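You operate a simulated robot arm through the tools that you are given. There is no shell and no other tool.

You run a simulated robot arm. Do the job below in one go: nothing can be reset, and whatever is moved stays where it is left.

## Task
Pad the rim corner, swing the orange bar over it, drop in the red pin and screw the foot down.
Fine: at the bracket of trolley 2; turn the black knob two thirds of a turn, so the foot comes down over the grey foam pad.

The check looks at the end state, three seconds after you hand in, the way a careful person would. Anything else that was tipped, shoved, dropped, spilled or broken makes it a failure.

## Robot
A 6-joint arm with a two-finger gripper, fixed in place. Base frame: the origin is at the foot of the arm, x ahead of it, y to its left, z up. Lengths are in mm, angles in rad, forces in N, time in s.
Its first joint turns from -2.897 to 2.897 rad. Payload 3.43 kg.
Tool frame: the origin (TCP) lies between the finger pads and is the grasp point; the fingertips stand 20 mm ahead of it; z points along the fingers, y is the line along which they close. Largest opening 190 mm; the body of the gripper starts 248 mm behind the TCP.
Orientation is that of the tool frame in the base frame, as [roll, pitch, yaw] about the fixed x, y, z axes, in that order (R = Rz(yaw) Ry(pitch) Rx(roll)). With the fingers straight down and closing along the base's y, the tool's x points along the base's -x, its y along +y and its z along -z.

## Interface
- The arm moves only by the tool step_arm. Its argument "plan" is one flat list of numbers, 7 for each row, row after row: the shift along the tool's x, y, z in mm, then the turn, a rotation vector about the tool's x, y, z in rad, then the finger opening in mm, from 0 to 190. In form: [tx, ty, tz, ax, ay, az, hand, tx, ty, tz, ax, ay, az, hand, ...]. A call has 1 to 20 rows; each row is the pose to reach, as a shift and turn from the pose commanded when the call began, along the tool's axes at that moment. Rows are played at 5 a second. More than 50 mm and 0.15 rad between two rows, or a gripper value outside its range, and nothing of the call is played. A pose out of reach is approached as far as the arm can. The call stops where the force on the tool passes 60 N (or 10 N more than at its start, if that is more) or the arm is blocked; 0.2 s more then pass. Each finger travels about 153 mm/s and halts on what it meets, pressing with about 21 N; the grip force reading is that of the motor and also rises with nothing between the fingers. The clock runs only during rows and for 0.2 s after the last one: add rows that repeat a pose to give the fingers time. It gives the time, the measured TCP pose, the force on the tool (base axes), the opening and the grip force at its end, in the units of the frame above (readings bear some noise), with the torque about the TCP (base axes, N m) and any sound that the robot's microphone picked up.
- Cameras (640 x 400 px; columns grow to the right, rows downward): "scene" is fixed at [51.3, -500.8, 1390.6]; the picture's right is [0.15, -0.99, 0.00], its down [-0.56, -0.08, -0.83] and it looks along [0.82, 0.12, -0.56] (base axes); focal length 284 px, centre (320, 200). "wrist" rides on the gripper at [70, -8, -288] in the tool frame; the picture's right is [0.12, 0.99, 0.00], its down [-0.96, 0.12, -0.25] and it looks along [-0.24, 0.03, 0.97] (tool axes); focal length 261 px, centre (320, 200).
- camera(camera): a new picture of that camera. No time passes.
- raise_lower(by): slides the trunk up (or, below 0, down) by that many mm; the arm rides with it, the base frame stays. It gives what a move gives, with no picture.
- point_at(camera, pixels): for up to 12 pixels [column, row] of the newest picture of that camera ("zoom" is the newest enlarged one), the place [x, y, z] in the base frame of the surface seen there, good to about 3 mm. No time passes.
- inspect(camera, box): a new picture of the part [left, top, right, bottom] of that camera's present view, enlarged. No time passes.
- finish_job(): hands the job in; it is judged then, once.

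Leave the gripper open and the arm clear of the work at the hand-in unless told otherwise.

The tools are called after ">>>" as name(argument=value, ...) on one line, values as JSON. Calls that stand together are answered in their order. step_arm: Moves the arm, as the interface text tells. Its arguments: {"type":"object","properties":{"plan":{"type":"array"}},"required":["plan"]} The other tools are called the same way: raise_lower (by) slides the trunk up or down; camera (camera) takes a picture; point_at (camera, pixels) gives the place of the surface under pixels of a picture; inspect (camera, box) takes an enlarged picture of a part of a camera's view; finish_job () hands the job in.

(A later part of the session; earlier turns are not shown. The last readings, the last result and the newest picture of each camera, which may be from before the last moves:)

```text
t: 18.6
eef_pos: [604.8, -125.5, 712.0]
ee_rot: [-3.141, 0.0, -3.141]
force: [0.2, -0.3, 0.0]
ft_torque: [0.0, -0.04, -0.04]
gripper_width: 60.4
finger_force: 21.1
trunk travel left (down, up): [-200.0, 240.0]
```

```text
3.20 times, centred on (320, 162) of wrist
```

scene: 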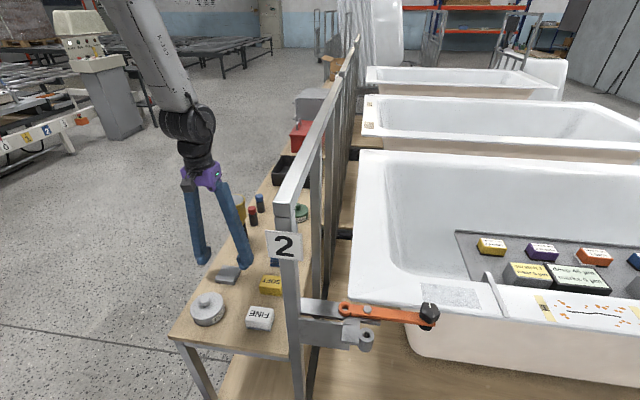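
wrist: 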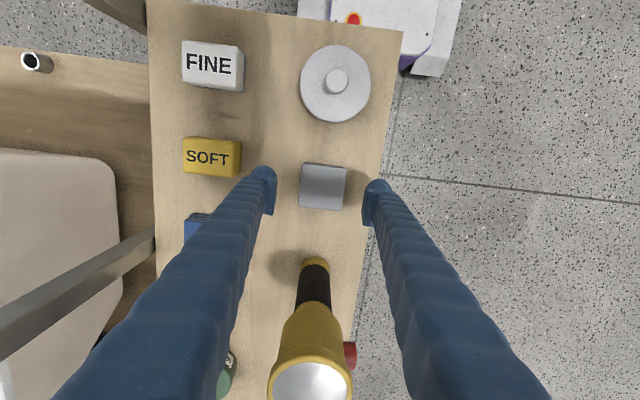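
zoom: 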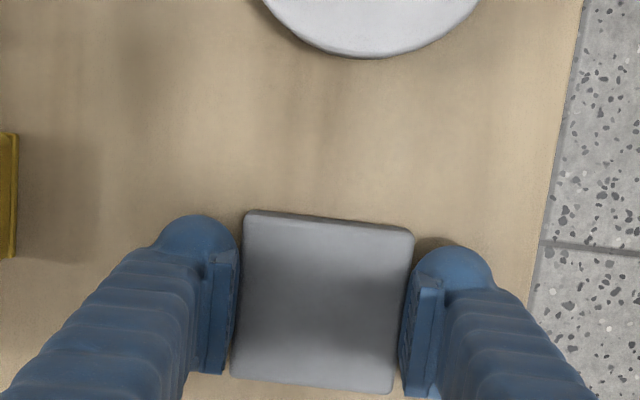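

Gripped at 60 mm with 21 N. I lift slowly at first, then faster, up to z ≈ 1220.

>>> step_arm(plan=[0, 0, -10, 0, 0, 0, 40, 0, 0, -25, 0, 0, 0, 40, 0, 0, -50, 0, 0, 0, 40, 0, 0, -85, 0, 0, 0, 40, 0, 0, -125, 0, 0, 0, 40, 0, 0, -165, 0, 0, 0, 40, 0, 0, -205, 0, 0, 0, 40, 0, 0, -245, 0, 0, 0, 40, 0, 0, -285, 0, 0, 0, 40, 0, 0, -325, 0, 0, 0, 40, 0, 0, -365, 0, 0, 0, 40, 0, 0, -405, 0, 0, 0, 40, 0, 0, -445, 0, 0, 0, 40, 0, 0, -485, 0, 0, 0, 40, 0, 0, -510, 0, 0, 0, 40, 0, 0, -510, 0, 0, 0, 40])

>>> inspect(camera="wrist", box=[220, 100, 420, 225])

>>> camera(camera="scene")

```text
t: 22.0
eef_pos: [605.0, -124.4, 1223.0]
ee_rot: [3.141, -0.002, 3.141]
force: [-0.2, -0.4, -0.8]
ft_torque: [0.02, 0.0, 0.01]
gripper_width: 60.6
finger_force: 21.4
trunk travel left (down, up): [-200.0, 240.0]
```

```text
3.20 times, centred on (320, 162) of wrist
```

zoom: 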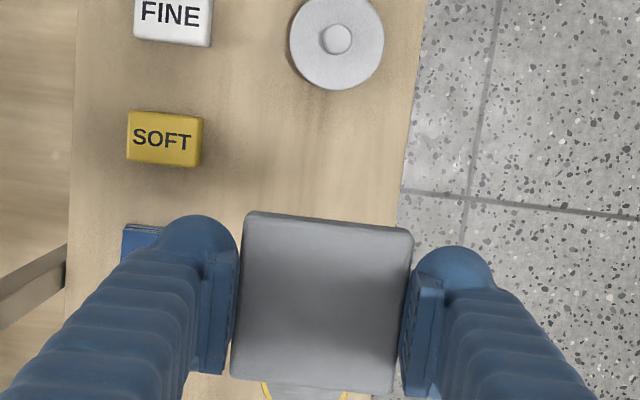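

```text
taken
```

scene: 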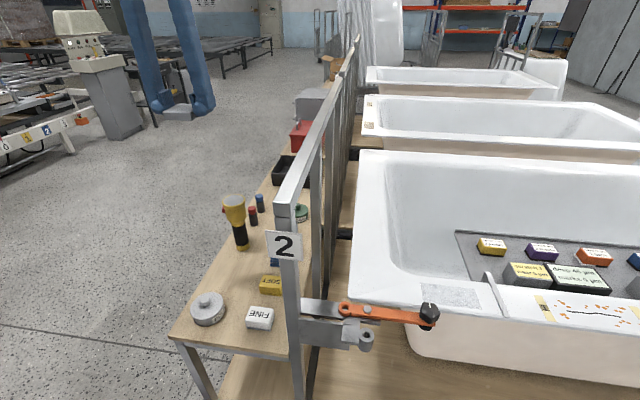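

The pad is held. I check its place relative to the TCP in the wrist picture.

>>> point_at(camera="wrist", pixels=[[299, 169], [346, 175], [340, 219], [295, 213], [320, 195], [322, 171], [318, 217]])

>>> camera(camera="wrist")

>>> point_at(camera="wrist", pixels=[[299, 169], [346, 175], [340, 219], [295, 213], [320, 195], [322, 169], [318, 218]])

```text
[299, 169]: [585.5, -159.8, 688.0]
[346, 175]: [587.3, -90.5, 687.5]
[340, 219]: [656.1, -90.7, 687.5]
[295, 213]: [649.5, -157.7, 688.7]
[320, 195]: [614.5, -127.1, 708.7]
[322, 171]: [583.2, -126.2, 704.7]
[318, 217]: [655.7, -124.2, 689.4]
```

```text
taken
```

wrist: 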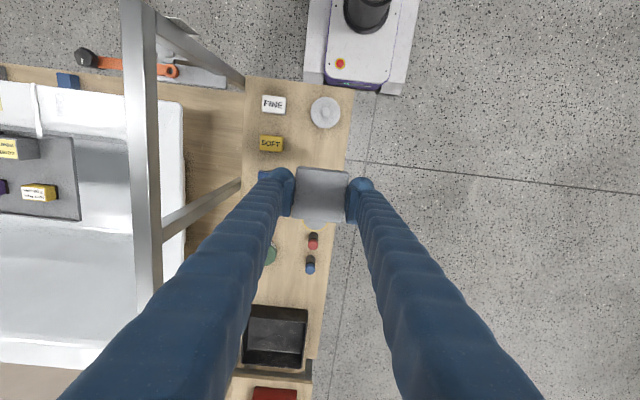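

```text
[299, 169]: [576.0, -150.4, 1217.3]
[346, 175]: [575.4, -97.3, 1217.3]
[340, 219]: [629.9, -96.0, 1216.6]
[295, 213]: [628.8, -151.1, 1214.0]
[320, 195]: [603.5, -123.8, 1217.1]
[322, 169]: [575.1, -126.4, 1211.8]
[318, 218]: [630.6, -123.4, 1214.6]
```

The pad is centred on the TCP within 1.5 mm. Next I carry it over the rail at z 1221 to above the rim corner (560.5,-545) and lower to z 1000.

>>> step_arm(plan=[4.5, -42, 0, 0, 0, 0, 40, 9, -84, 0, 0, 0, 0, 40, 13.5, -126, 0, 0, 0, 0, 40, 18, -168, 0, 0, 0, 0, 40, 22.5, -210, 0, 0, 0, 0, 40, 27, -252, 0, 0, 0, 0, 40, 31.5, -294, 0, 0, 0, 0, 40, 36, -336, 0, 0, 0, 0, 40, 40.5, -378, 0, 0, 0, 0, 40, 44.5, -421, 0, 0, 0, 0, 40, 44.5, -421, 40, 0, 0, 0, 40, 44.5, -421, 80, 0, 0, 0, 40, 44.5, -421, 120, 0, 0, 0, 40, 44.5, -421, 160, 0, 0, 0, 40, 44.5, -421, 200, 0, 0, 0, 40, 44.5, -421, 220, 0, 0, 0, 40, 44.5, -421, 220, 0, 0, 0, 40])

>>> camera(camera="scene")

>>> camera(camera="wrist")

```text
t: 25.6
eef_pos: [559.2, -546.0, 1002.5]
ee_rot: [3.141, 0.002, -3.141]
force: [0.5, -0.3, -1.5]
ft_torque: [0.02, 0.04, -0.02]
gripper_width: 60.5
finger_force: 20.9
trunk travel left (down, up): [-200.0, 240.0]
```

```text
taken
```

scene: 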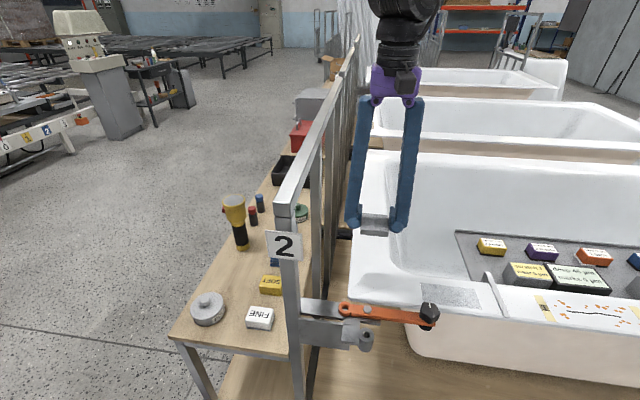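

```text
taken
```

wrist: 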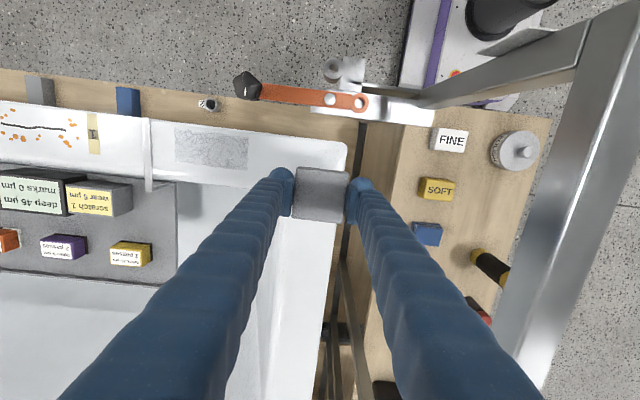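

All clear so far. I lower to TCP z 835 (pad bottom about 11 mm above the rim) and look again.

>>> step_arm(plan=[0, 0, 35, 0, 0, 0, 40, 0, 0, 70, 0, 0, 0, 40, 0, 0, 105, 0, 0, 0, 40, 0, 0, 140, 0, 0, 0, 40, 0, 0, 166, 0, 0, 0, 40, 0, 0, 166, 0, 0, 0, 40])

>>> camera(camera="scene")

>>> camera(camera="wrist")

>>> point_at(camera="wrist", pixels=[[299, 169], [346, 175], [340, 219], [295, 213], [320, 195], [322, 169], [318, 218]])

```text
t: 27.0
eef_pos: [560.4, -546.8, 835.8]
ee_rot: [3.142, 0.0, 3.141]
force: [-0.6, 0.0, -0.2]
ft_torque: [0.04, 0.04, 0.0]
gripper_width: 60.2
finger_force: 20.9
trunk travel left (down, up): [-200.0, 240.0]
```

```text
taken
```

scene: 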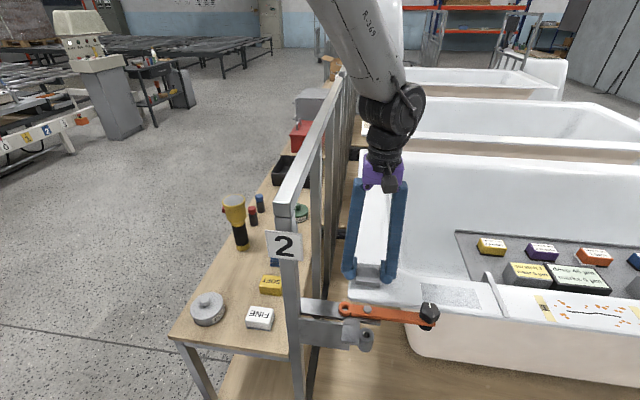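

```text
taken
```

wrist: 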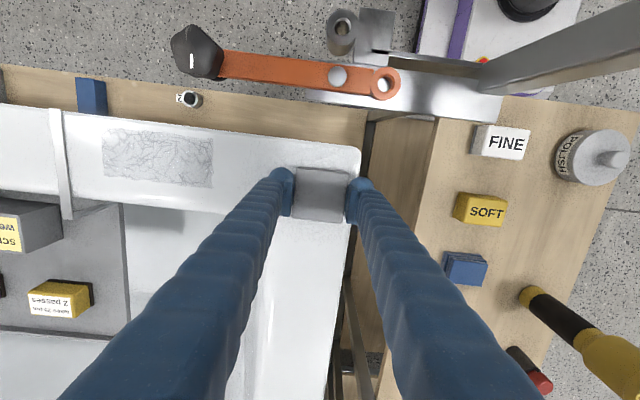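

```text
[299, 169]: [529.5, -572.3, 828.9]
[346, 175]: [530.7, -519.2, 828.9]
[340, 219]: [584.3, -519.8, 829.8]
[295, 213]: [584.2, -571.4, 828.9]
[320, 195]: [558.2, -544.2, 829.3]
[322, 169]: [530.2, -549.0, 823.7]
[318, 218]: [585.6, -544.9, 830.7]
```

The pad is at (558,-545) with its bottom at about 811. Before I set it down, I re-measure the pivot, knob, ring and tube from this closer view.

>>> inspect(camera="wrist", box=[160, 0, 420, 130])

>>> point_at(camera="wrist", pixels=[[338, 75], [196, 50], [191, 60], [174, 43], [222, 50], [373, 82], [396, 82], [385, 70], [385, 95], [331, 22], [353, 22], [342, 12]])

```text
2.46 times, centred on (290, 65) of wrist
```

zoom: 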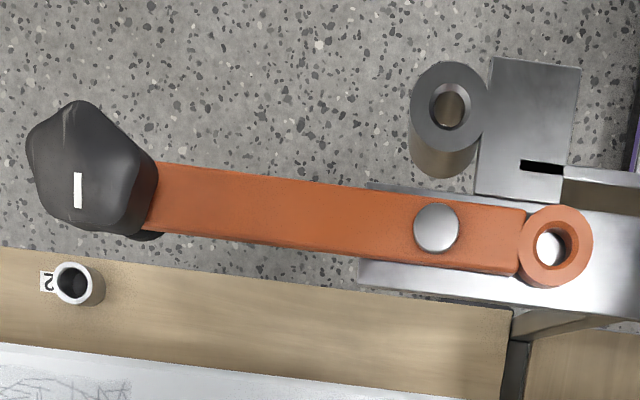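

```text
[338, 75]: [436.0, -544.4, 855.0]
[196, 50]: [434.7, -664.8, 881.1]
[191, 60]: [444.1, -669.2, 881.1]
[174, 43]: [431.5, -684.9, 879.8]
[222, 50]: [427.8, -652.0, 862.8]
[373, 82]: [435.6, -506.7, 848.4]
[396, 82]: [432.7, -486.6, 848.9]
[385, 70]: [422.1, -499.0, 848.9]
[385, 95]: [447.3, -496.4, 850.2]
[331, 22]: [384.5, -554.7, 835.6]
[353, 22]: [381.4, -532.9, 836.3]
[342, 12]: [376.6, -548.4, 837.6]
```

Everything agrees: the foot should end at (559,-545). I set the pad down: lower 13 mm with 1.5 mm shift in +x, watching the force.

>>> step_arm(plan=[-1.5, 0, 6, 0, 0, 0, 40, -1.5, 0, 9, 0, 0, 0, 40, -1.5, 0, 11, 0, 0, 0, 40, -1.5, 0, 12, 0, 0, 0, 40, -1.5, 0, 12, 0, 0, 0, 40])

>>> inspect(camera="scene", box=[320, 220, 440, 320])

```text
t: 28.2
eef_pos: [561.7, -547.4, 824.3]
ee_rot: [3.142, 0.0, -3.141]
force: [0.1, 0.2, -0.7]
ft_torque: [0.02, 0.01, 0.0]
gripper_width: 60.2
finger_force: 21.5
trunk travel left (down, up): [-200.0, 240.0]
```

```text
4.00 times, centred on (380, 270) of scene
```

zoom: 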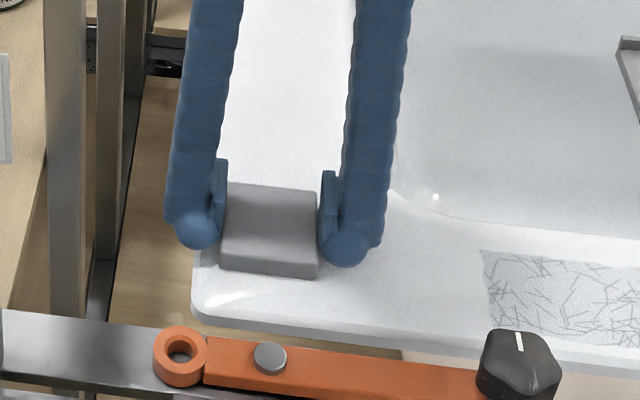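

No contact force yet. I lower 1 mm at a time for 2 to 3 mm more.

>>> step_arm(plan=[0, 0, 1, 0, 0, 0, 40, 0, 0, 1, 0, 0, 0, 40])

>>> step_arm(plan=[0, 0, 0.7, 0, 0, 0, 40, 0, 0, 0.7, 0, 0, 0, 40])

```text
t: 28.8
eef_pos: [561.7, -546.4, 824.1]
ee_rot: [3.14, 0.0, 3.141]
force: [-0.5, 0.7, 8.5]
ft_torque: [0.06, -0.02, -0.01]
gripper_width: 60.2
finger_force: 21.3
trunk travel left (down, up): [-200.0, 240.0]
```

```text
t: 29.4
eef_pos: [560.9, -547.4, 824.6]
ee_rot: [-3.14, 0.001, 3.14]
force: [0.6, 0.0, 17.7]
ft_torque: [0.06, 0.05, 0.0]
gripper_width: 60.4
finger_force: 21.2
trunk travel left (down, up): [-200.0, 240.0]
```

The pad is on the rim (17.7 N). I ease up 1 mm, open the fingers gradually to 84 mm and then lift straight up.

>>> step_arm(plan=[0, 0, -1, 0, 0, 0, 40, 0, 0, -1, 0, 0, 0, 62, 0, 0, -1, 0, 0, 0, 70, 0, 0, -1, 0, 0, 0, 84, 0, 0, -1, 0, 0, 0, 84, 0, 0, -10, 0, 0, 0, 84, 0, 0, -30, 0, 0, 0, 84, 0, 0, -60, 0, 0, 0, 84, 0, 0, -100, 0, 0, 0, 84, 0, 0, -100, 0, 0, 0, 84])

>>> camera(camera="wrist")

>>> inspect(camera="scene", box=[320, 220, 440, 320])

```text
t: 31.6
eef_pos: [560.0, -546.1, 922.2]
ee_rot: [-3.141, -0.001, 3.142]
force: [0.7, 1.0, 0.6]
ft_torque: [-0.08, 0.02, -0.01]
gripper_width: 84.1
finger_force: 0.1
trunk travel left (down, up): [-200.0, 240.0]
```

```text
taken
```

wrist: 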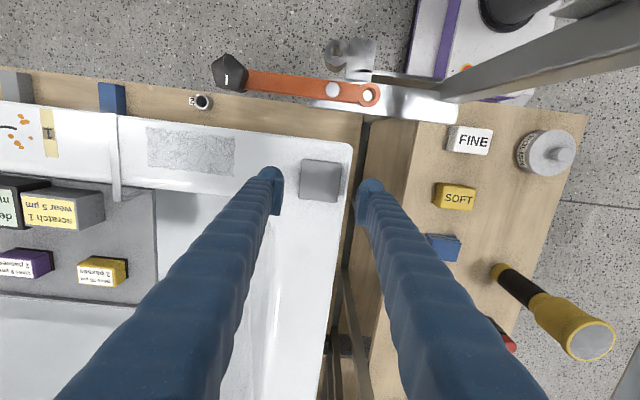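

```text
4.00 times, centred on (380, 270) of scene
```

zoom: 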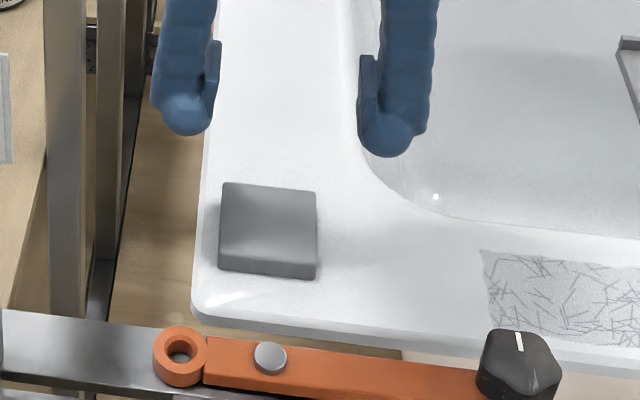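

The pad is on the rim corner. I measure its corners and top height.

>>> point_at(camera="wrist", pixels=[[303, 164], [339, 167], [336, 200], [301, 196], [320, 181], [360, 95], [231, 72], [333, 89]])

>>> inspect(camera="scene", box=[395, 290, 455, 335])

>>> point_at(camera="zoom", pixels=[[330, 350], [340, 358], [320, 345], [350, 355], [300, 345], [335, 362], [335, 340], [280, 330]])

```text
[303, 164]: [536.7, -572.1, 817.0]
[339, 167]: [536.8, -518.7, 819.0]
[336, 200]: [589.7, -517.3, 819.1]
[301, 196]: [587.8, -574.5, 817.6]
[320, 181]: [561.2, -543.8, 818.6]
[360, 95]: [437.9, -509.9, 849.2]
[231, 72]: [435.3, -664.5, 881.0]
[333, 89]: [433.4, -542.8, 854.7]
```

```text
8.89 times, centred on (425, 312) of scene
```

zoom: 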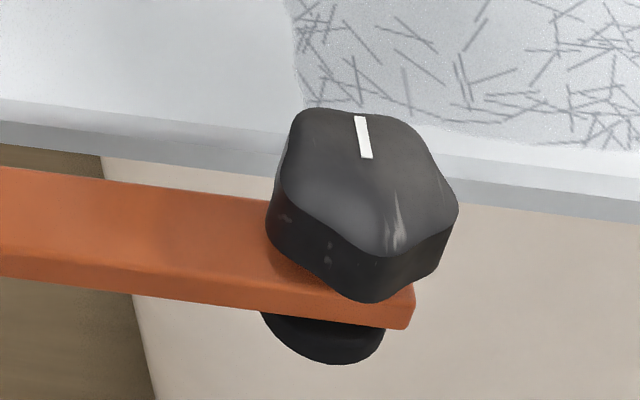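

```text
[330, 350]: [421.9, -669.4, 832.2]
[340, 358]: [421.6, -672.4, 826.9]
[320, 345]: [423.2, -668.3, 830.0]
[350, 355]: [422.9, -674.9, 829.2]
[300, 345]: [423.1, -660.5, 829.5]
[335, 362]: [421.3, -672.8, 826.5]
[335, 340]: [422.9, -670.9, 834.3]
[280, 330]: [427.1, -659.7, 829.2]
```

Foot bottom is at about 826 and the pad top at 818.5, so the bar can swing over with about 7 mm to spare; pad centre is (562.5,-545.5). Next I rise 30 mm and move over the bar at 72 mm from the pivot, (435,-617), turning the tool 90° so the fingers straddle the bar.

>>> step_arm(plan=[0, 0, -30, 0, 0, 0, 84, 11, -6, -30, 0, 0, 0.131, 84, 22, -12, -30, 0, 0, 0.262, 84, 33, -18, -30, 0, 0, 0.393, 84, 44, -24, -30, 0, 0, 0.524, 84, 55, -30, -30, 0, 0, 0.655, 84, 66, -36, -30, 0, 0, 0.786, 84, 77, -42, -30, 0, 0, 0.917, 84, 88, -48, -30, 0, 0, 1.048, 84, 99, -54, -30, 0, 0, 1.179, 80, 110, -60, -30, 0, 0, 1.31, 76, 120, -66, -30, 0, 0, 1.441, 70, 127, -72, -30, 0, 0, 1.5708, 70, 127, -72, -30, 0, 0, 1.5708, 70])

>>> camera(camera="wrist")

>>> camera(camera="scene")

```text
t: 34.6
eef_pos: [434.2, -618.8, 952.9]
ee_rot: [3.141, 0.0, 1.57]
force: [0.5, 0.1, 0.4]
ft_torque: [0.01, 0.01, 0.0]
gripper_width: 69.8
finger_force: 0.0
trunk travel left (down, up): [-200.0, 240.0]
```

```text
taken
```

wrist: 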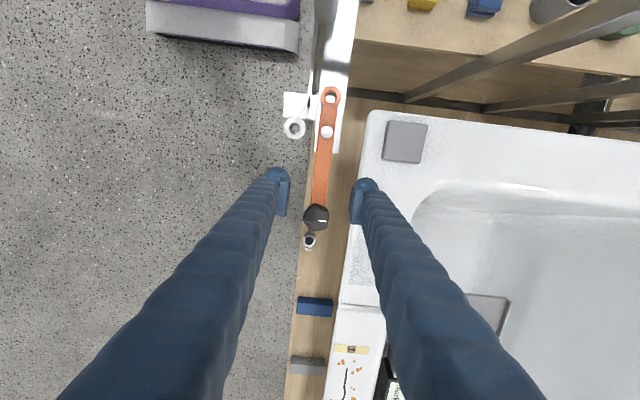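

```text
taken
```

scene: 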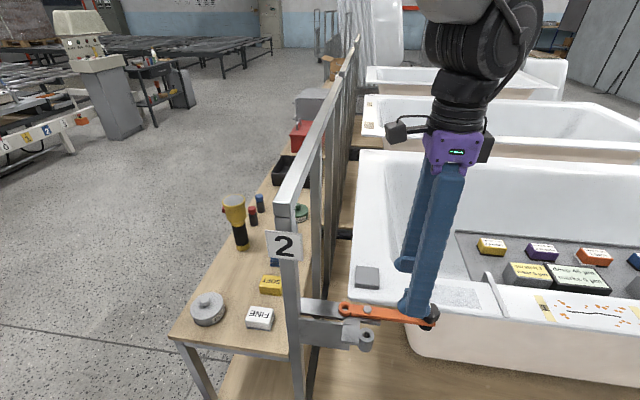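

The fingers straddle the bar. I shift 3 mm toward the pivot and lower to TCP z 855 (tips at 835), then close gently on the bar to find its width and centre.

>>> step_arm(plan=[3, 0.5, 30, 0, 0, 0, 70, 3, 0.5, 60, 0, 0, 0, 60, 3, 0.5, 85, 0, 0, 0, 50, 3, 0.5, 97, 0, 0, 0, 50, 3, 0.5, 97, 0, 0, 0, 50])

>>> inspect(camera="wrist", box=[240, 60, 420, 260])

>>> inspect(camera="scene", box=[340, 260, 460, 350])

```text
t: 35.8
eef_pos: [435.1, -615.8, 856.5]
ee_rot: [3.141, 0.001, 1.57]
force: [0.1, 0.3, -0.9]
ft_torque: [0.06, -0.05, 0.01]
gripper_width: 49.8
finger_force: 0.0
trunk travel left (down, up): [-200.0, 240.0]
```

```text
2.00 times, centred on (330, 160) of wrist
```

zoom: 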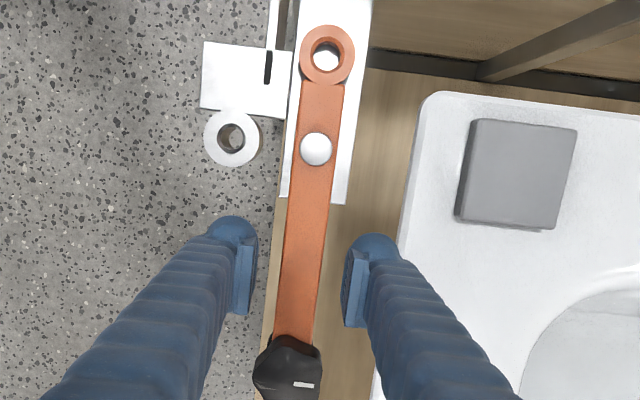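

```text
4.44 times, centred on (400, 305) of scene
```

zoom: 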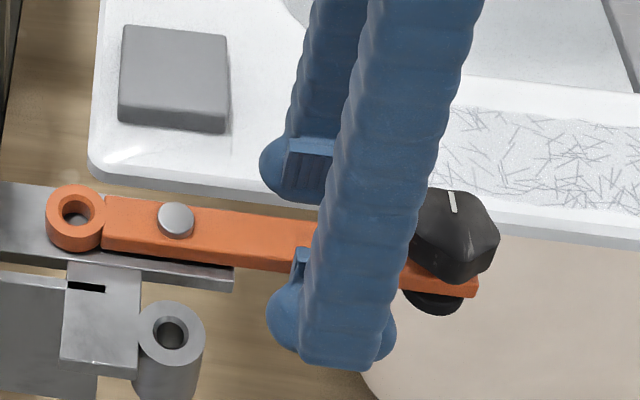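

Both fingers are beside the bar, with clear space. I close on the bar.

>>> step_arm(plan=[0, 0, 0, 0, 0, 0, 40, 0, 0, 0, 0, 0, 0, 30, 0, 0, 0, 0, 0, 0, 22, 0, 0, 0, 0, 0, 0, 15, 0, 0, 0, 0, 0, 0, 15, 0, 0, 0, 0, 0, 0, 15])

>>> inspect(camera="wrist", box=[240, 60, 420, 260])

```text
t: 37.2
eef_pos: [434.2, -616.1, 856.3]
ee_rot: [-3.142, 0.001, 1.57]
force: [2.5, 0.5, -0.7]
ft_torque: [-0.03, -0.01, -0.03]
gripper_width: 23.1
finger_force: 45.0
trunk travel left (down, up): [-200.0, 240.0]
```

```text
2.00 times, centred on (330, 160) of wrist
```

zoom: 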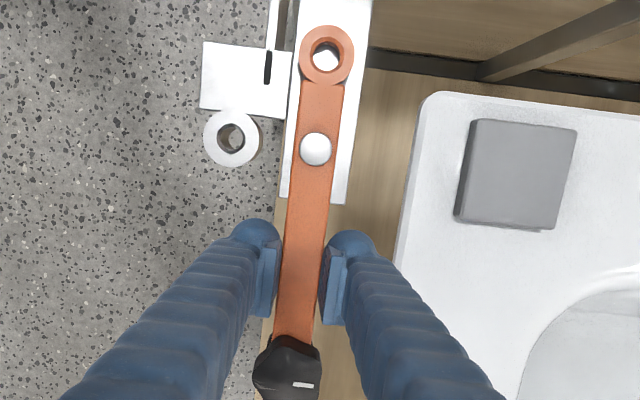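

The bar is 23 mm wide and centred in the fingers. I loosen to 25.5 mm and swing it along the arc (radius 71) counter-clockwise up to 82.5°, then look.

>>> step_arm(plan=[0, 0, 0, 0, 0, 0, 25.5, 0, 0, 0, 0, 0, 0, 25.5, 0.61, 9.27, 0, 0, 0, -0.1309, 25.5, 2.42, 18.37, 0, 0, 0, -0.2618, 25.5, 5.4, 27.17, 0, 0, 0, -0.3927, 25.5, 9.51, 35.5, 0, 0, 0, -0.5236, 25.5, 14.67, 43.22, 0, 0, 0, -0.6545, 25.5, 20.8, 50.2, 0, 0, 0, -0.7854, 25.5, 27.78, 56.33, 0, 0, 0, -0.9163, 25.5, 35.5, 61.49, 0, 0, 0, -1.0472, 25.5, 43.83, 65.6, 0, 0, 0, -1.1781, 25.5, 52.62, 68.58, 0, 0, 0, -1.309, 25.5, 61.73, 70.39, 0, 0, 0, -1.4399, 25.5, 61.73, 70.39, 0, 0, 0, -1.4399, 25.5])

>>> camera(camera="wrist")

>>> inspect(camera="scene", box=[320, 250, 440, 350])

```text
t: 40.2
eef_pos: [504.7, -554.1, 856.4]
ee_rot: [3.141, -0.003, 3.013]
force: [0.4, 0.6, -0.4]
ft_torque: [-0.03, 0.0, 0.0]
gripper_width: 25.7
finger_force: 0.1
trunk travel left (down, up): [-200.0, 240.0]
```

```text
taken
```

wrist: 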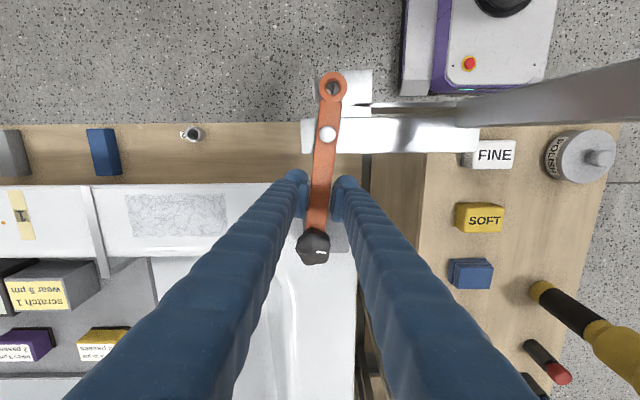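

```text
4.00 times, centred on (380, 300) of scene
```

zoom: 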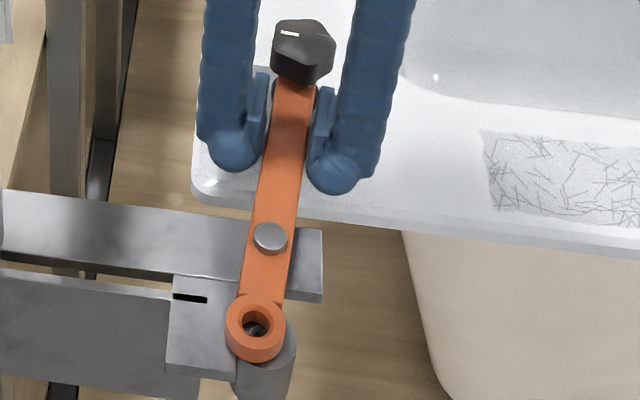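

The bar swung smoothly; the ring is almost over the tube and the mark now points to +y. I do the last 7.5° and clamp to centre the bar.

>>> step_arm(plan=[0.15, 4.64, 0, 0, 0, -0.0655, 25.5, 0.61, 9.27, 0, 0, 0, -0.1309, 25.5, 0.61, 9.27, 0, 0, 0, -0.1309, 25.5, 0.61, 9.27, 0, 0, 0, -0.1309, 20, 0.61, 9.27, 0, 0, 0, -0.1309, 15, 0.61, 9.27, 0, 0, 0, -0.1309, 15])

>>> inspect(camera="wrist", box=[260, 40, 420, 160])

>>> inspect(camera="scene", box=[320, 290, 400, 360])

>>> camera(camera="wrist")

```text
t: 41.6
eef_pos: [505.9, -544.9, 855.5]
ee_rot: [-3.141, 0.0, 3.141]
force: [1.7, -4.7, 0.1]
ft_torque: [-0.06, -0.08, 0.02]
gripper_width: 22.8
finger_force: 45.2
trunk travel left (down, up): [-200.0, 240.0]
```

```text
3.33 times, centred on (340, 100) of wrist
```

zoom: 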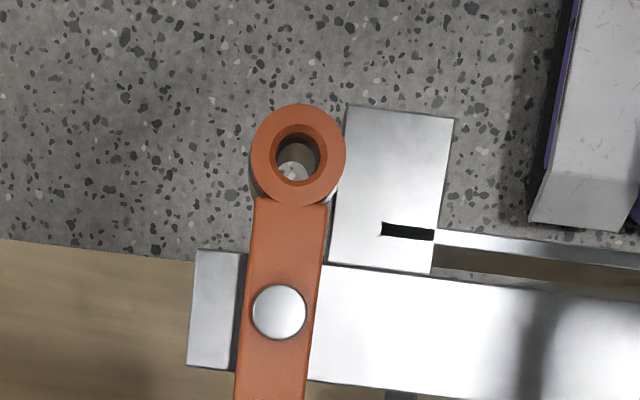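

```text
5.71 times, centred on (360, 325) of scene
```

zoom: 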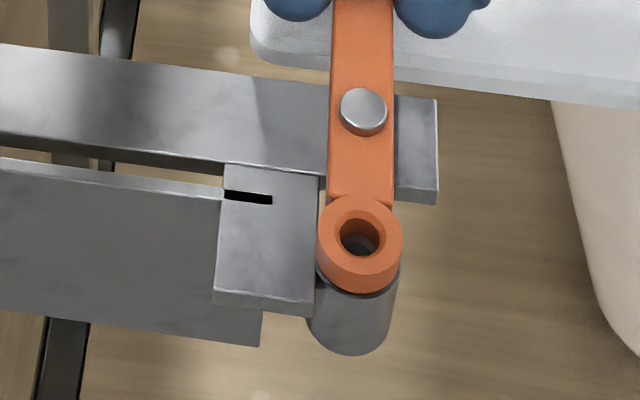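

```text
taken
```

wrist: 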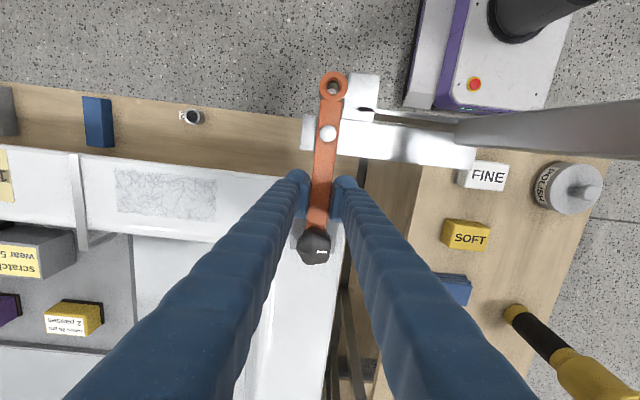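

The ring sits over the tube: ring centre is within about 1 mm of the tube by my projection. I open the fingers and rise straight up to z 1000, then re-check the alignment.

>>> step_arm(plan=[0, 0, 0, 0, 0, 0, 26, 0, 0, 0, 0, 0, 0, 40, 0, 0, 0, 0, 0, 0, 56, 0, 0, 0, 0, 0, 0, 56, 0, 0, -30, 0, 0, 0, 56, 0, 0, -70, 0, 0, 0, 56, 0, 0, -110, 0, 0, 0, 56, 0, 0, -145, 0, 0, 0, 56, 0, 0, -145, 0, 0, 0, 56])

>>> inspect(camera="scene", box=[330, 290, 390, 360])

>>> inspect(camera="wrist", box=[280, 80, 400, 180])

>>> camera(camera="wrist")

```text
t: 43.6
eef_pos: [505.7, -543.3, 1001.4]
ee_rot: [3.14, -0.001, -3.14]
force: [0.6, 0.2, 0.2]
ft_torque: [-0.07, 0.02, 0.02]
gripper_width: 56.2
finger_force: 0.1
trunk travel left (down, up): [-200.0, 240.0]
```

```text
5.71 times, centred on (360, 325) of scene
```

zoom: 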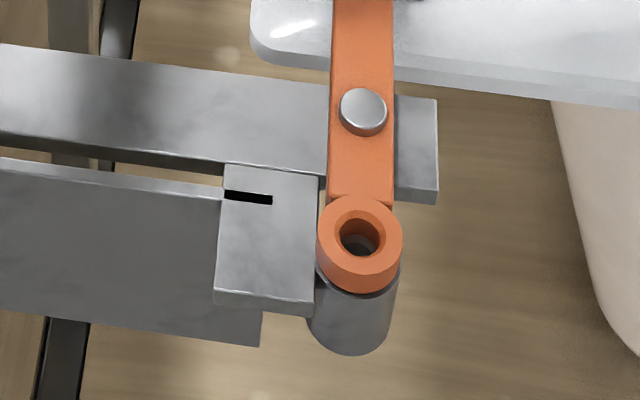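

```text
4.00 times, centred on (340, 130) of wrist
```

zoom: 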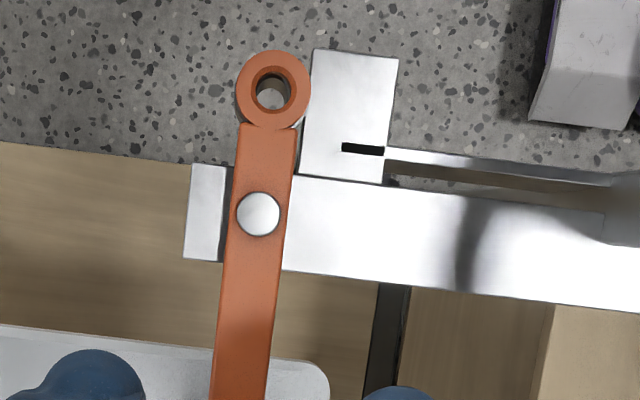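

```text
taken
```

wrist: 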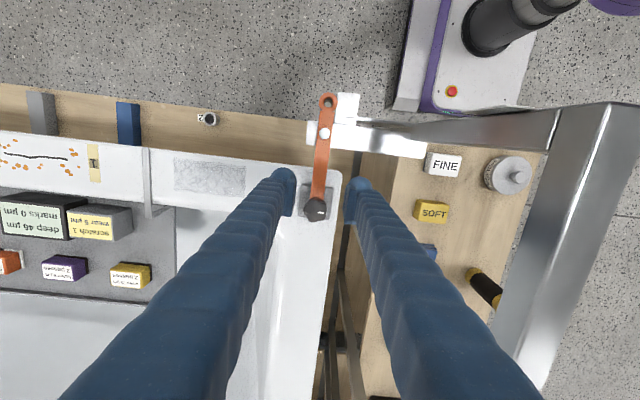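

The alignment holds after release. Now I fetch the red pin: up to z 1220, across to above (869,-117), opening 70.

>>> step_arm(plan=[0, 0, -45, 0, 0, 0, 56, 0, 0, -90, 0, 0, 0, 56, 0, 0, -135, 0, 0, 0, 60, 0, 0, -180, 0, 0, 0, 65, 0, 0, -222, 0, 0, 0, 70, -30, 35.5, -222, 0, 0, 0, 70, -60, 71, -222, 0, 0, 0, 70, -90, 106.5, -222, 0, 0, 0, 70, -120, 142, -222, 0, 0, 0, 70, -150, 177.5, -222, 0, 0, 0, 70, -180, 213, -222, 0, 0, 0, 70, -210, 248.5, -222, 0, 0, 0, 70, -240, 284, -222, 0, 0, 0, 70, -270, 319.5, -222, 0, 0, 0, 70, -300, 355, -222, 0, 0, 0, 70, -330, 390.5, -222, 0, 0, 0, 70, -362.5, 426, -222, 0, 0, 0, 70, -362.5, 426, -222, 0, 0, 0, 70])

>>> camera(camera="wrist")

>>> camera(camera="scene")

```text
t: 47.4
eef_pos: [867.7, -118.1, 1222.9]
ee_rot: [-3.141, 0.0, -3.14]
force: [-0.8, 1.2, -0.3]
ft_torque: [-0.09, -0.02, -0.02]
gripper_width: 70.0
finger_force: 0.0
trunk travel left (down, up): [-200.0, 240.0]
```

```text
taken
```

wrist: 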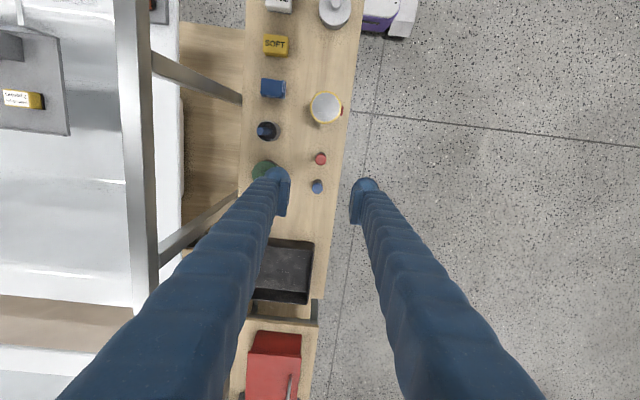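

```text
taken
```

scene: 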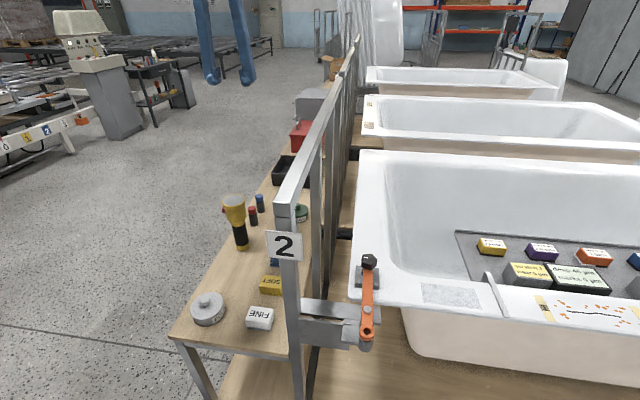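

The bar now points at the rim corner. I enlarge the pad/foot region in the scene while the arm is away, and measure the red pin from above.

>>> inspect(camera="scene", box=[335, 240, 405, 300])

>>> point_at(camera="wrist", pixels=[[320, 157], [317, 185], [326, 106], [316, 158], [324, 158], [320, 153], [320, 161]])

>>> inspect(camera="wrist", box=[290, 135, 350, 200])

>>> point_at(camera="zoom", pixels=[[320, 133], [290, 150], [350, 150], [320, 100], [320, 180]])

```text
6.67 times, centred on (370, 270) of scene
```

zoom: 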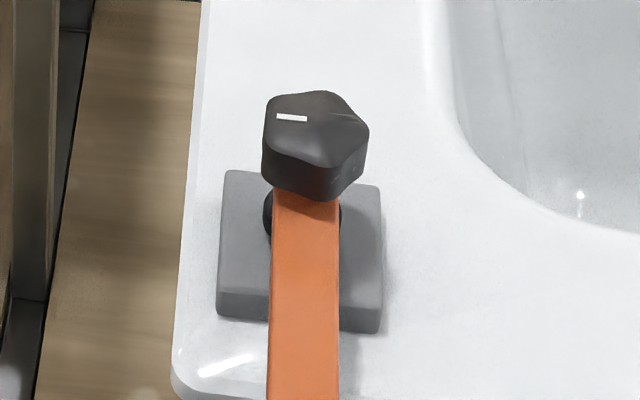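

```text
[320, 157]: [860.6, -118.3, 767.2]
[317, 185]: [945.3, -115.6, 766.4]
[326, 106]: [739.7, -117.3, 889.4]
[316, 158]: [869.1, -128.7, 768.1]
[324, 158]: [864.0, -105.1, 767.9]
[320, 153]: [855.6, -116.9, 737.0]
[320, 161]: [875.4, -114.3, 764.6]
```

```text
6.15 times, centred on (320, 168) of wrist
```

zoom: 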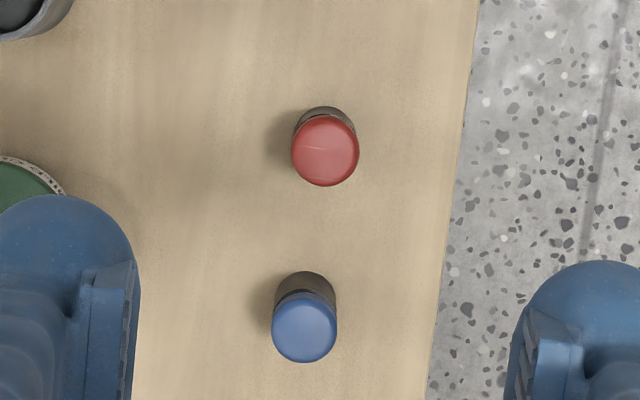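

```text
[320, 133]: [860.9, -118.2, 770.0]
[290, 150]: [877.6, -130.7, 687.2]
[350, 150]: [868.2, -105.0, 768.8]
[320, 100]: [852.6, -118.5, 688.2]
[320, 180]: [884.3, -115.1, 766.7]
```

The foot is over the pad. The red head's centre is about (869.5,-116). I lower to z 840 and check again.

>>> step_arm(plan=[-1, 1, 45, 0, 0, 0, 70, -1, 1, 90, 0, 0, 0, 70, -1, 1, 135, 0, 0, 0, 70, -1, 1, 180, 0, 0, 0, 70, -1, 1, 225, 0, 0, 0, 70, -1, 1, 270, 0, 0, 0, 70, -1, 1, 315, 0, 0, 0, 70, -1, 1, 350, 0, 0, 0, 70, -1, 1, 382, 0, 0, 0, 70, -1, 1, 382, 0, 0, 0, 70, -1, 1, 382, 0, 0, 0, 70])

>>> camera(camera="wrist")

>>> inspect(camera="wrist", box=[270, 140, 370, 210])

>>> inspect(camera="scene", box=[200, 150, 320, 260])

```text
t: 49.8
eef_pos: [868.3, -117.8, 840.2]
ee_rot: [3.142, 0.0, 3.141]
force: [0.2, 0.6, 0.3]
ft_torque: [0.0, -0.05, -0.03]
gripper_width: 69.8
finger_force: 0.2
trunk travel left (down, up): [-200.0, 240.0]
```

```text
taken
```

wrist: 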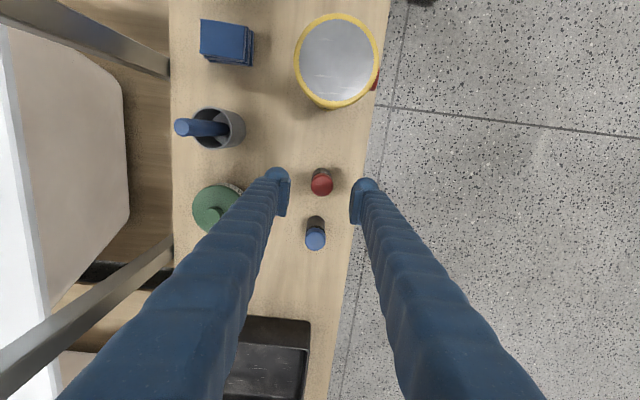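

```text
5.71 times, centred on (320, 175) of wrist
```

zoom: 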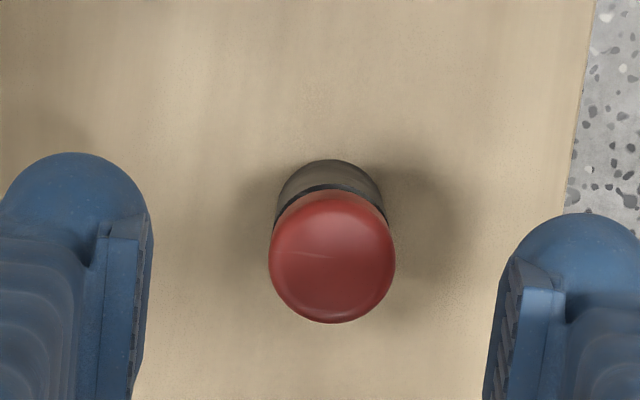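

```text
3.64 times, centred on (260, 205) of scene
```

zoom: 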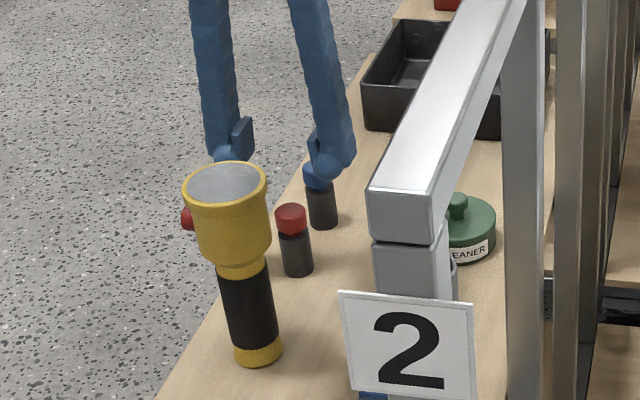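

I measure the head's edges from here.

>>> point_at(camera="zoom", pixels=[[276, 180], [330, 210], [335, 250]])

>>> point_at(camera="wrist", pixels=[[322, 185], [312, 186], [332, 186], [322, 175], [322, 195], [322, 171]])

```text
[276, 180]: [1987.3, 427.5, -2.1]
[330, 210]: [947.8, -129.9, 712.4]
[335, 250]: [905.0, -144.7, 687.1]
```

```text
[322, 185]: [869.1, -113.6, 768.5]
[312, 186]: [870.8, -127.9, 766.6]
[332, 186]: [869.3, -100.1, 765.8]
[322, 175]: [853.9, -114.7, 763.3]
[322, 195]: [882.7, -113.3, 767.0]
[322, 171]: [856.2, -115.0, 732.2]
```

Head centre is (868.5,-114). I shift +2.5 mm in y and lower to TCP z 764 (tips at 744, just above the sleeve), then close on the head.

>>> step_arm(plan=[0.5, 2.5, 30, 0, 0, 0, 70, 0.5, 2.5, 60, 0, 0, 0, 60, 0.5, 2.5, 76, 0, 0, 0, 50, 0.5, 2.5, 76, 0, 0, 0, 40, 0.5, 2.5, 76, 0, 0, 0, 34, 0.5, 2.5, 76, 0, 0, 0, 28, 0.5, 2.5, 76, 0, 0, 0, 22, 0.5, 2.5, 76, 0, 0, 0, 22])

>>> inspect(camera="wrist", box=[270, 140, 370, 210])

>>> inspect(camera="scene", box=[200, 150, 320, 260])

```text
t: 51.6
eef_pos: [869.9, -115.8, 763.9]
ee_rot: [3.14, -0.002, 3.141]
force: [-0.1, 0.2, -0.5]
ft_torque: [-0.01, -0.03, 0.03]
gripper_width: 30.4
finger_force: 21.5
trunk travel left (down, up): [-200.0, 240.0]
```

```text
5.71 times, centred on (320, 175) of wrist
```

zoom: 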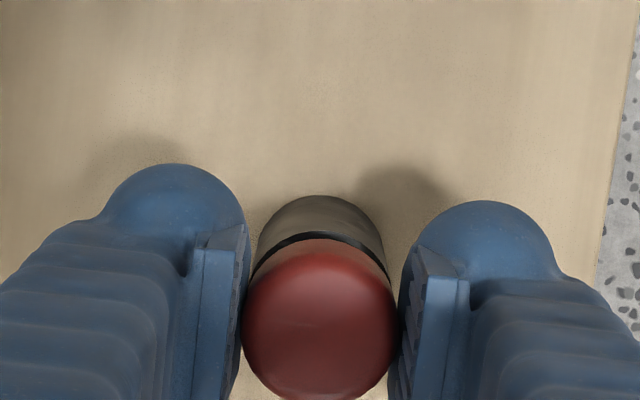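

```text
3.64 times, centred on (260, 205) of scene
```

zoom: 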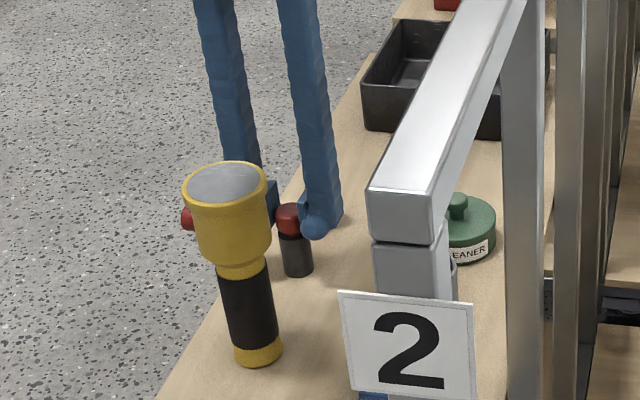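

Gripped the red head (30.4 mm). I pull straight up slowly by 100 mm and check that only the pin comes.

>>> step_arm(plan=[0, 0, -5, 0, 0, 0, 22, 0, 0, -12, 0, 0, 0, 22, 0, 0, -22, 0, 0, 0, 22, 0, 0, -34, 0, 0, 0, 22, 0, 0, -48, 0, 0, 0, 22, 0, 0, -64, 0, 0, 0, 22, 0, 0, -82, 0, 0, 0, 22, 0, 0, -100, 0, 0, 0, 22, 0, 0, -100, 0, 0, 0, 22])

>>> inspect(camera="scene", box=[200, 130, 320, 240])

>>> inspect(camera="wrist", box=[250, 120, 390, 240])

```text
t: 53.6
eef_pos: [868.9, -114.9, 864.8]
ee_rot: [-3.14, -0.003, -3.141]
force: [-0.1, 0.3, 0.2]
ft_torque: [0.03, 0.04, 0.0]
gripper_width: 30.3
finger_force: 20.9
trunk travel left (down, up): [-200.0, 240.0]
```

```text
3.64 times, centred on (260, 185) of scene
```

zoom: 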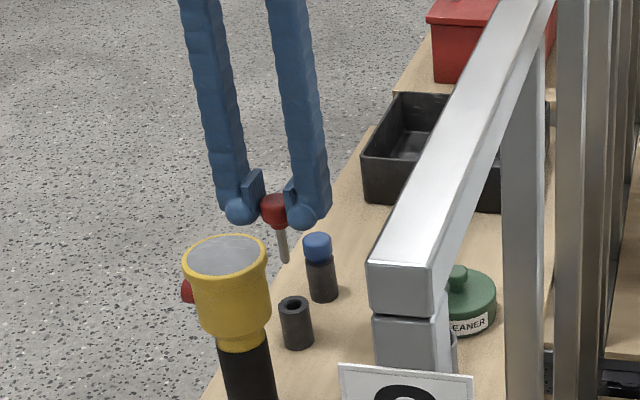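

```text
3.33 times, centred on (320, 180) of wrist
```

zoom: 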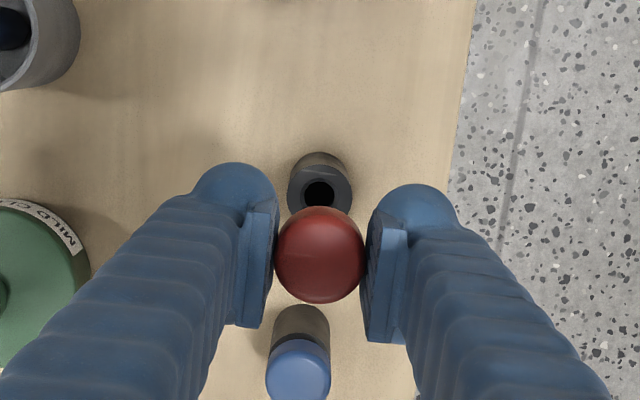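

Only the pin came out, with a thin grey shaft; the sleeve stayed. I measure the shaft's length and whether it hangs straight.

>>> inspect(camera="scene", box=[255, 175, 287, 207])

>>> point_at(camera="zoom", pixels=[[320, 130], [320, 175], [330, 215], [338, 240], [345, 280], [352, 305], [335, 260]])

```text
12.50 times, centred on (271, 191) of scene
```

zoom: 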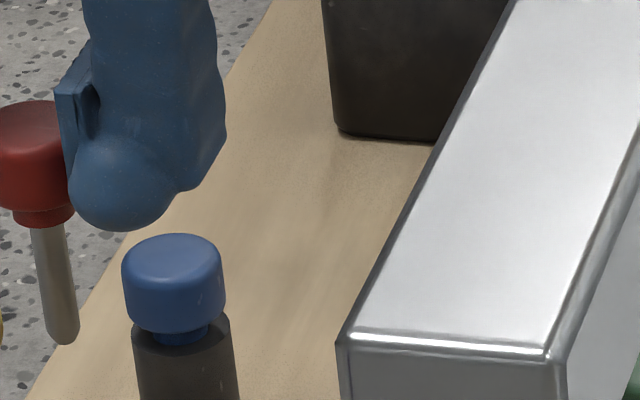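

```text
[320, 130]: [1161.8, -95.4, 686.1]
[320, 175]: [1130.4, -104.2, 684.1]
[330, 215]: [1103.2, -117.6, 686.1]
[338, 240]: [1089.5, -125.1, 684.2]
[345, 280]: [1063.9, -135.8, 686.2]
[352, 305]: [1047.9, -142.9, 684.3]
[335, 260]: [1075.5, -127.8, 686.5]
```

I point at the pin itself in this enlargement, at (35,110) to (62,338).

>>> point_at(camera="zoom", pixels=[[30, 112], [35, 160], [45, 205], [45, 220], [50, 240], [55, 280], [60, 320], [62, 338]])

```text
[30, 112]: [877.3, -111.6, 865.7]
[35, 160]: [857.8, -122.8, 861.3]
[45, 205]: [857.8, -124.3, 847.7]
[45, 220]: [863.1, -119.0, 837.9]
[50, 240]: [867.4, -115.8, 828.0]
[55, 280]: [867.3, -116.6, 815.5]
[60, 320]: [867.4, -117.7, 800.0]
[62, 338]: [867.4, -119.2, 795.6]
```

The shaft is about 45 mm long and 10.5 mm thick, hanging vertical; its tip is about 69 mm below the TCP and the head's collar about 24 mm below. I lift to 1190, then move inward and up to z 1262 before crossing the rail.

>>> step_arm(plan=[0, 0, -40, 0, 0, 0, 22, 0, 0, -80, 0, 0, 0, 22, 0, 0, -120, 0, 0, 0, 22, 0, 0, -160, 0, 0, 0, 22, 0, 0, -200, 0, 0, 0, 22, 0, 0, -240, 0, 0, 0, 22, 0, 0, -280, 0, 0, 0, 22, 0, 0, -326, 0, 0, 0, 22, 28, -23, -338, 0, 0, 0, 22, 56, -46, -350, 0, 0, 0, 22, 85, -68, -362, 0, 0, 0, 22, 113, -91, -374, 0, 0, 0, 22, 141, -114, -386, 0, 0, 0, 22, 169.5, -136.5, -398, 0, 0, 0, 22, 169.5, -136.5, -398, 0, 0, 0, 22])

>>> camera(camera="wrist")

>>> camera(camera="scene")

```text
t: 56.8
eef_pos: [699.2, -251.4, 1263.0]
ee_rot: [-3.141, -0.001, -3.141]
force: [0.4, -0.1, -1.5]
ft_torque: [0.05, 0.01, 0.01]
gripper_width: 30.0
finger_force: 21.0
trunk travel left (down, up): [-200.0, 240.0]
```

```text
taken
```

wrist: 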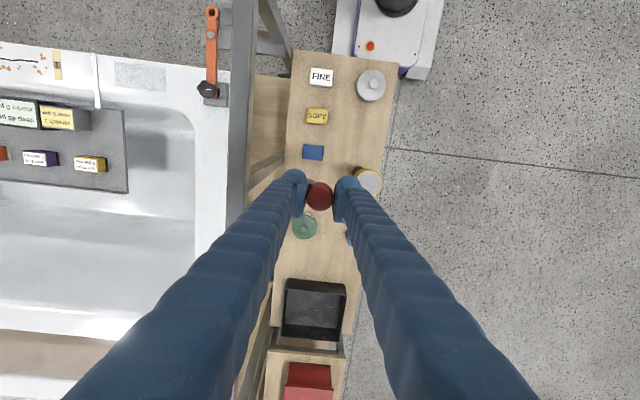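

```text
taken
```

scene: 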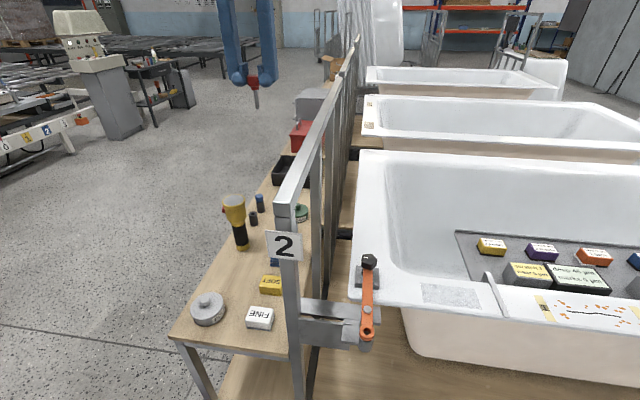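

The pin is at (700,-250,1263), tip well above the rail height. Before crossing I measure the ring's hole centre in the scene view while nothing blocks it.

>>> inspect(camera="scene", box=[350, 315, 382, 347])

>>> inspect(camera="scene", box=[350, 318, 382, 338])

```text
12.50 times, centred on (366, 331) of scene
```

zoom: 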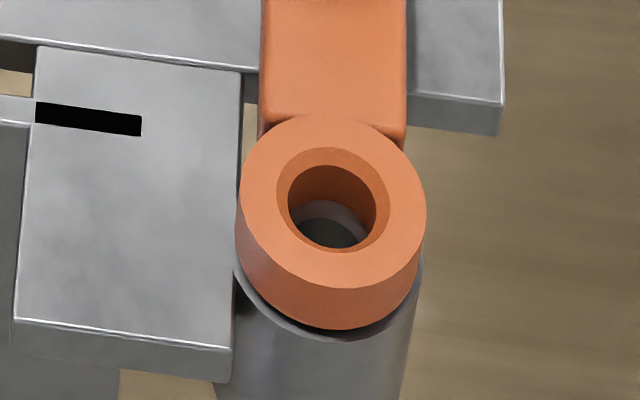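

```text
16.00 times, centred on (366, 328) of scene
```

zoom: 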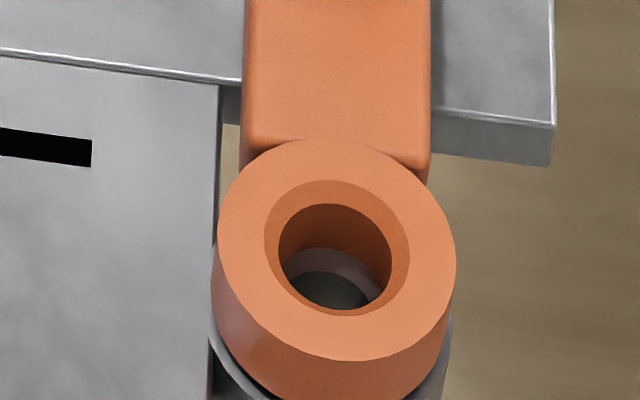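

The ring hole (about 14.5 mm) looks aligned with the tube hole within about 1 mm; the shaft is 10.5 mm. I now point at the ring's rim to get its centre.

>>> point_at(camera="zoom", pixels=[[222, 245], [452, 245], [335, 142], [335, 356], [268, 240], [407, 245], [335, 183], [335, 312], [250, 180], [420, 320], [250, 310], [420, 185]])

```text
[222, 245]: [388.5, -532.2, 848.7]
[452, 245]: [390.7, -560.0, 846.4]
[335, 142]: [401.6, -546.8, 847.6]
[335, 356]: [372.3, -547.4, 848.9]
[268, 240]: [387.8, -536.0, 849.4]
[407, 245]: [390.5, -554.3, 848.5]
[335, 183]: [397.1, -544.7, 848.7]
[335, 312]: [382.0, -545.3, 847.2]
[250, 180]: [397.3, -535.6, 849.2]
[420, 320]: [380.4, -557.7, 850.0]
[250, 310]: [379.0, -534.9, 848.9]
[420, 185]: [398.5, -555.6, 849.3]
```

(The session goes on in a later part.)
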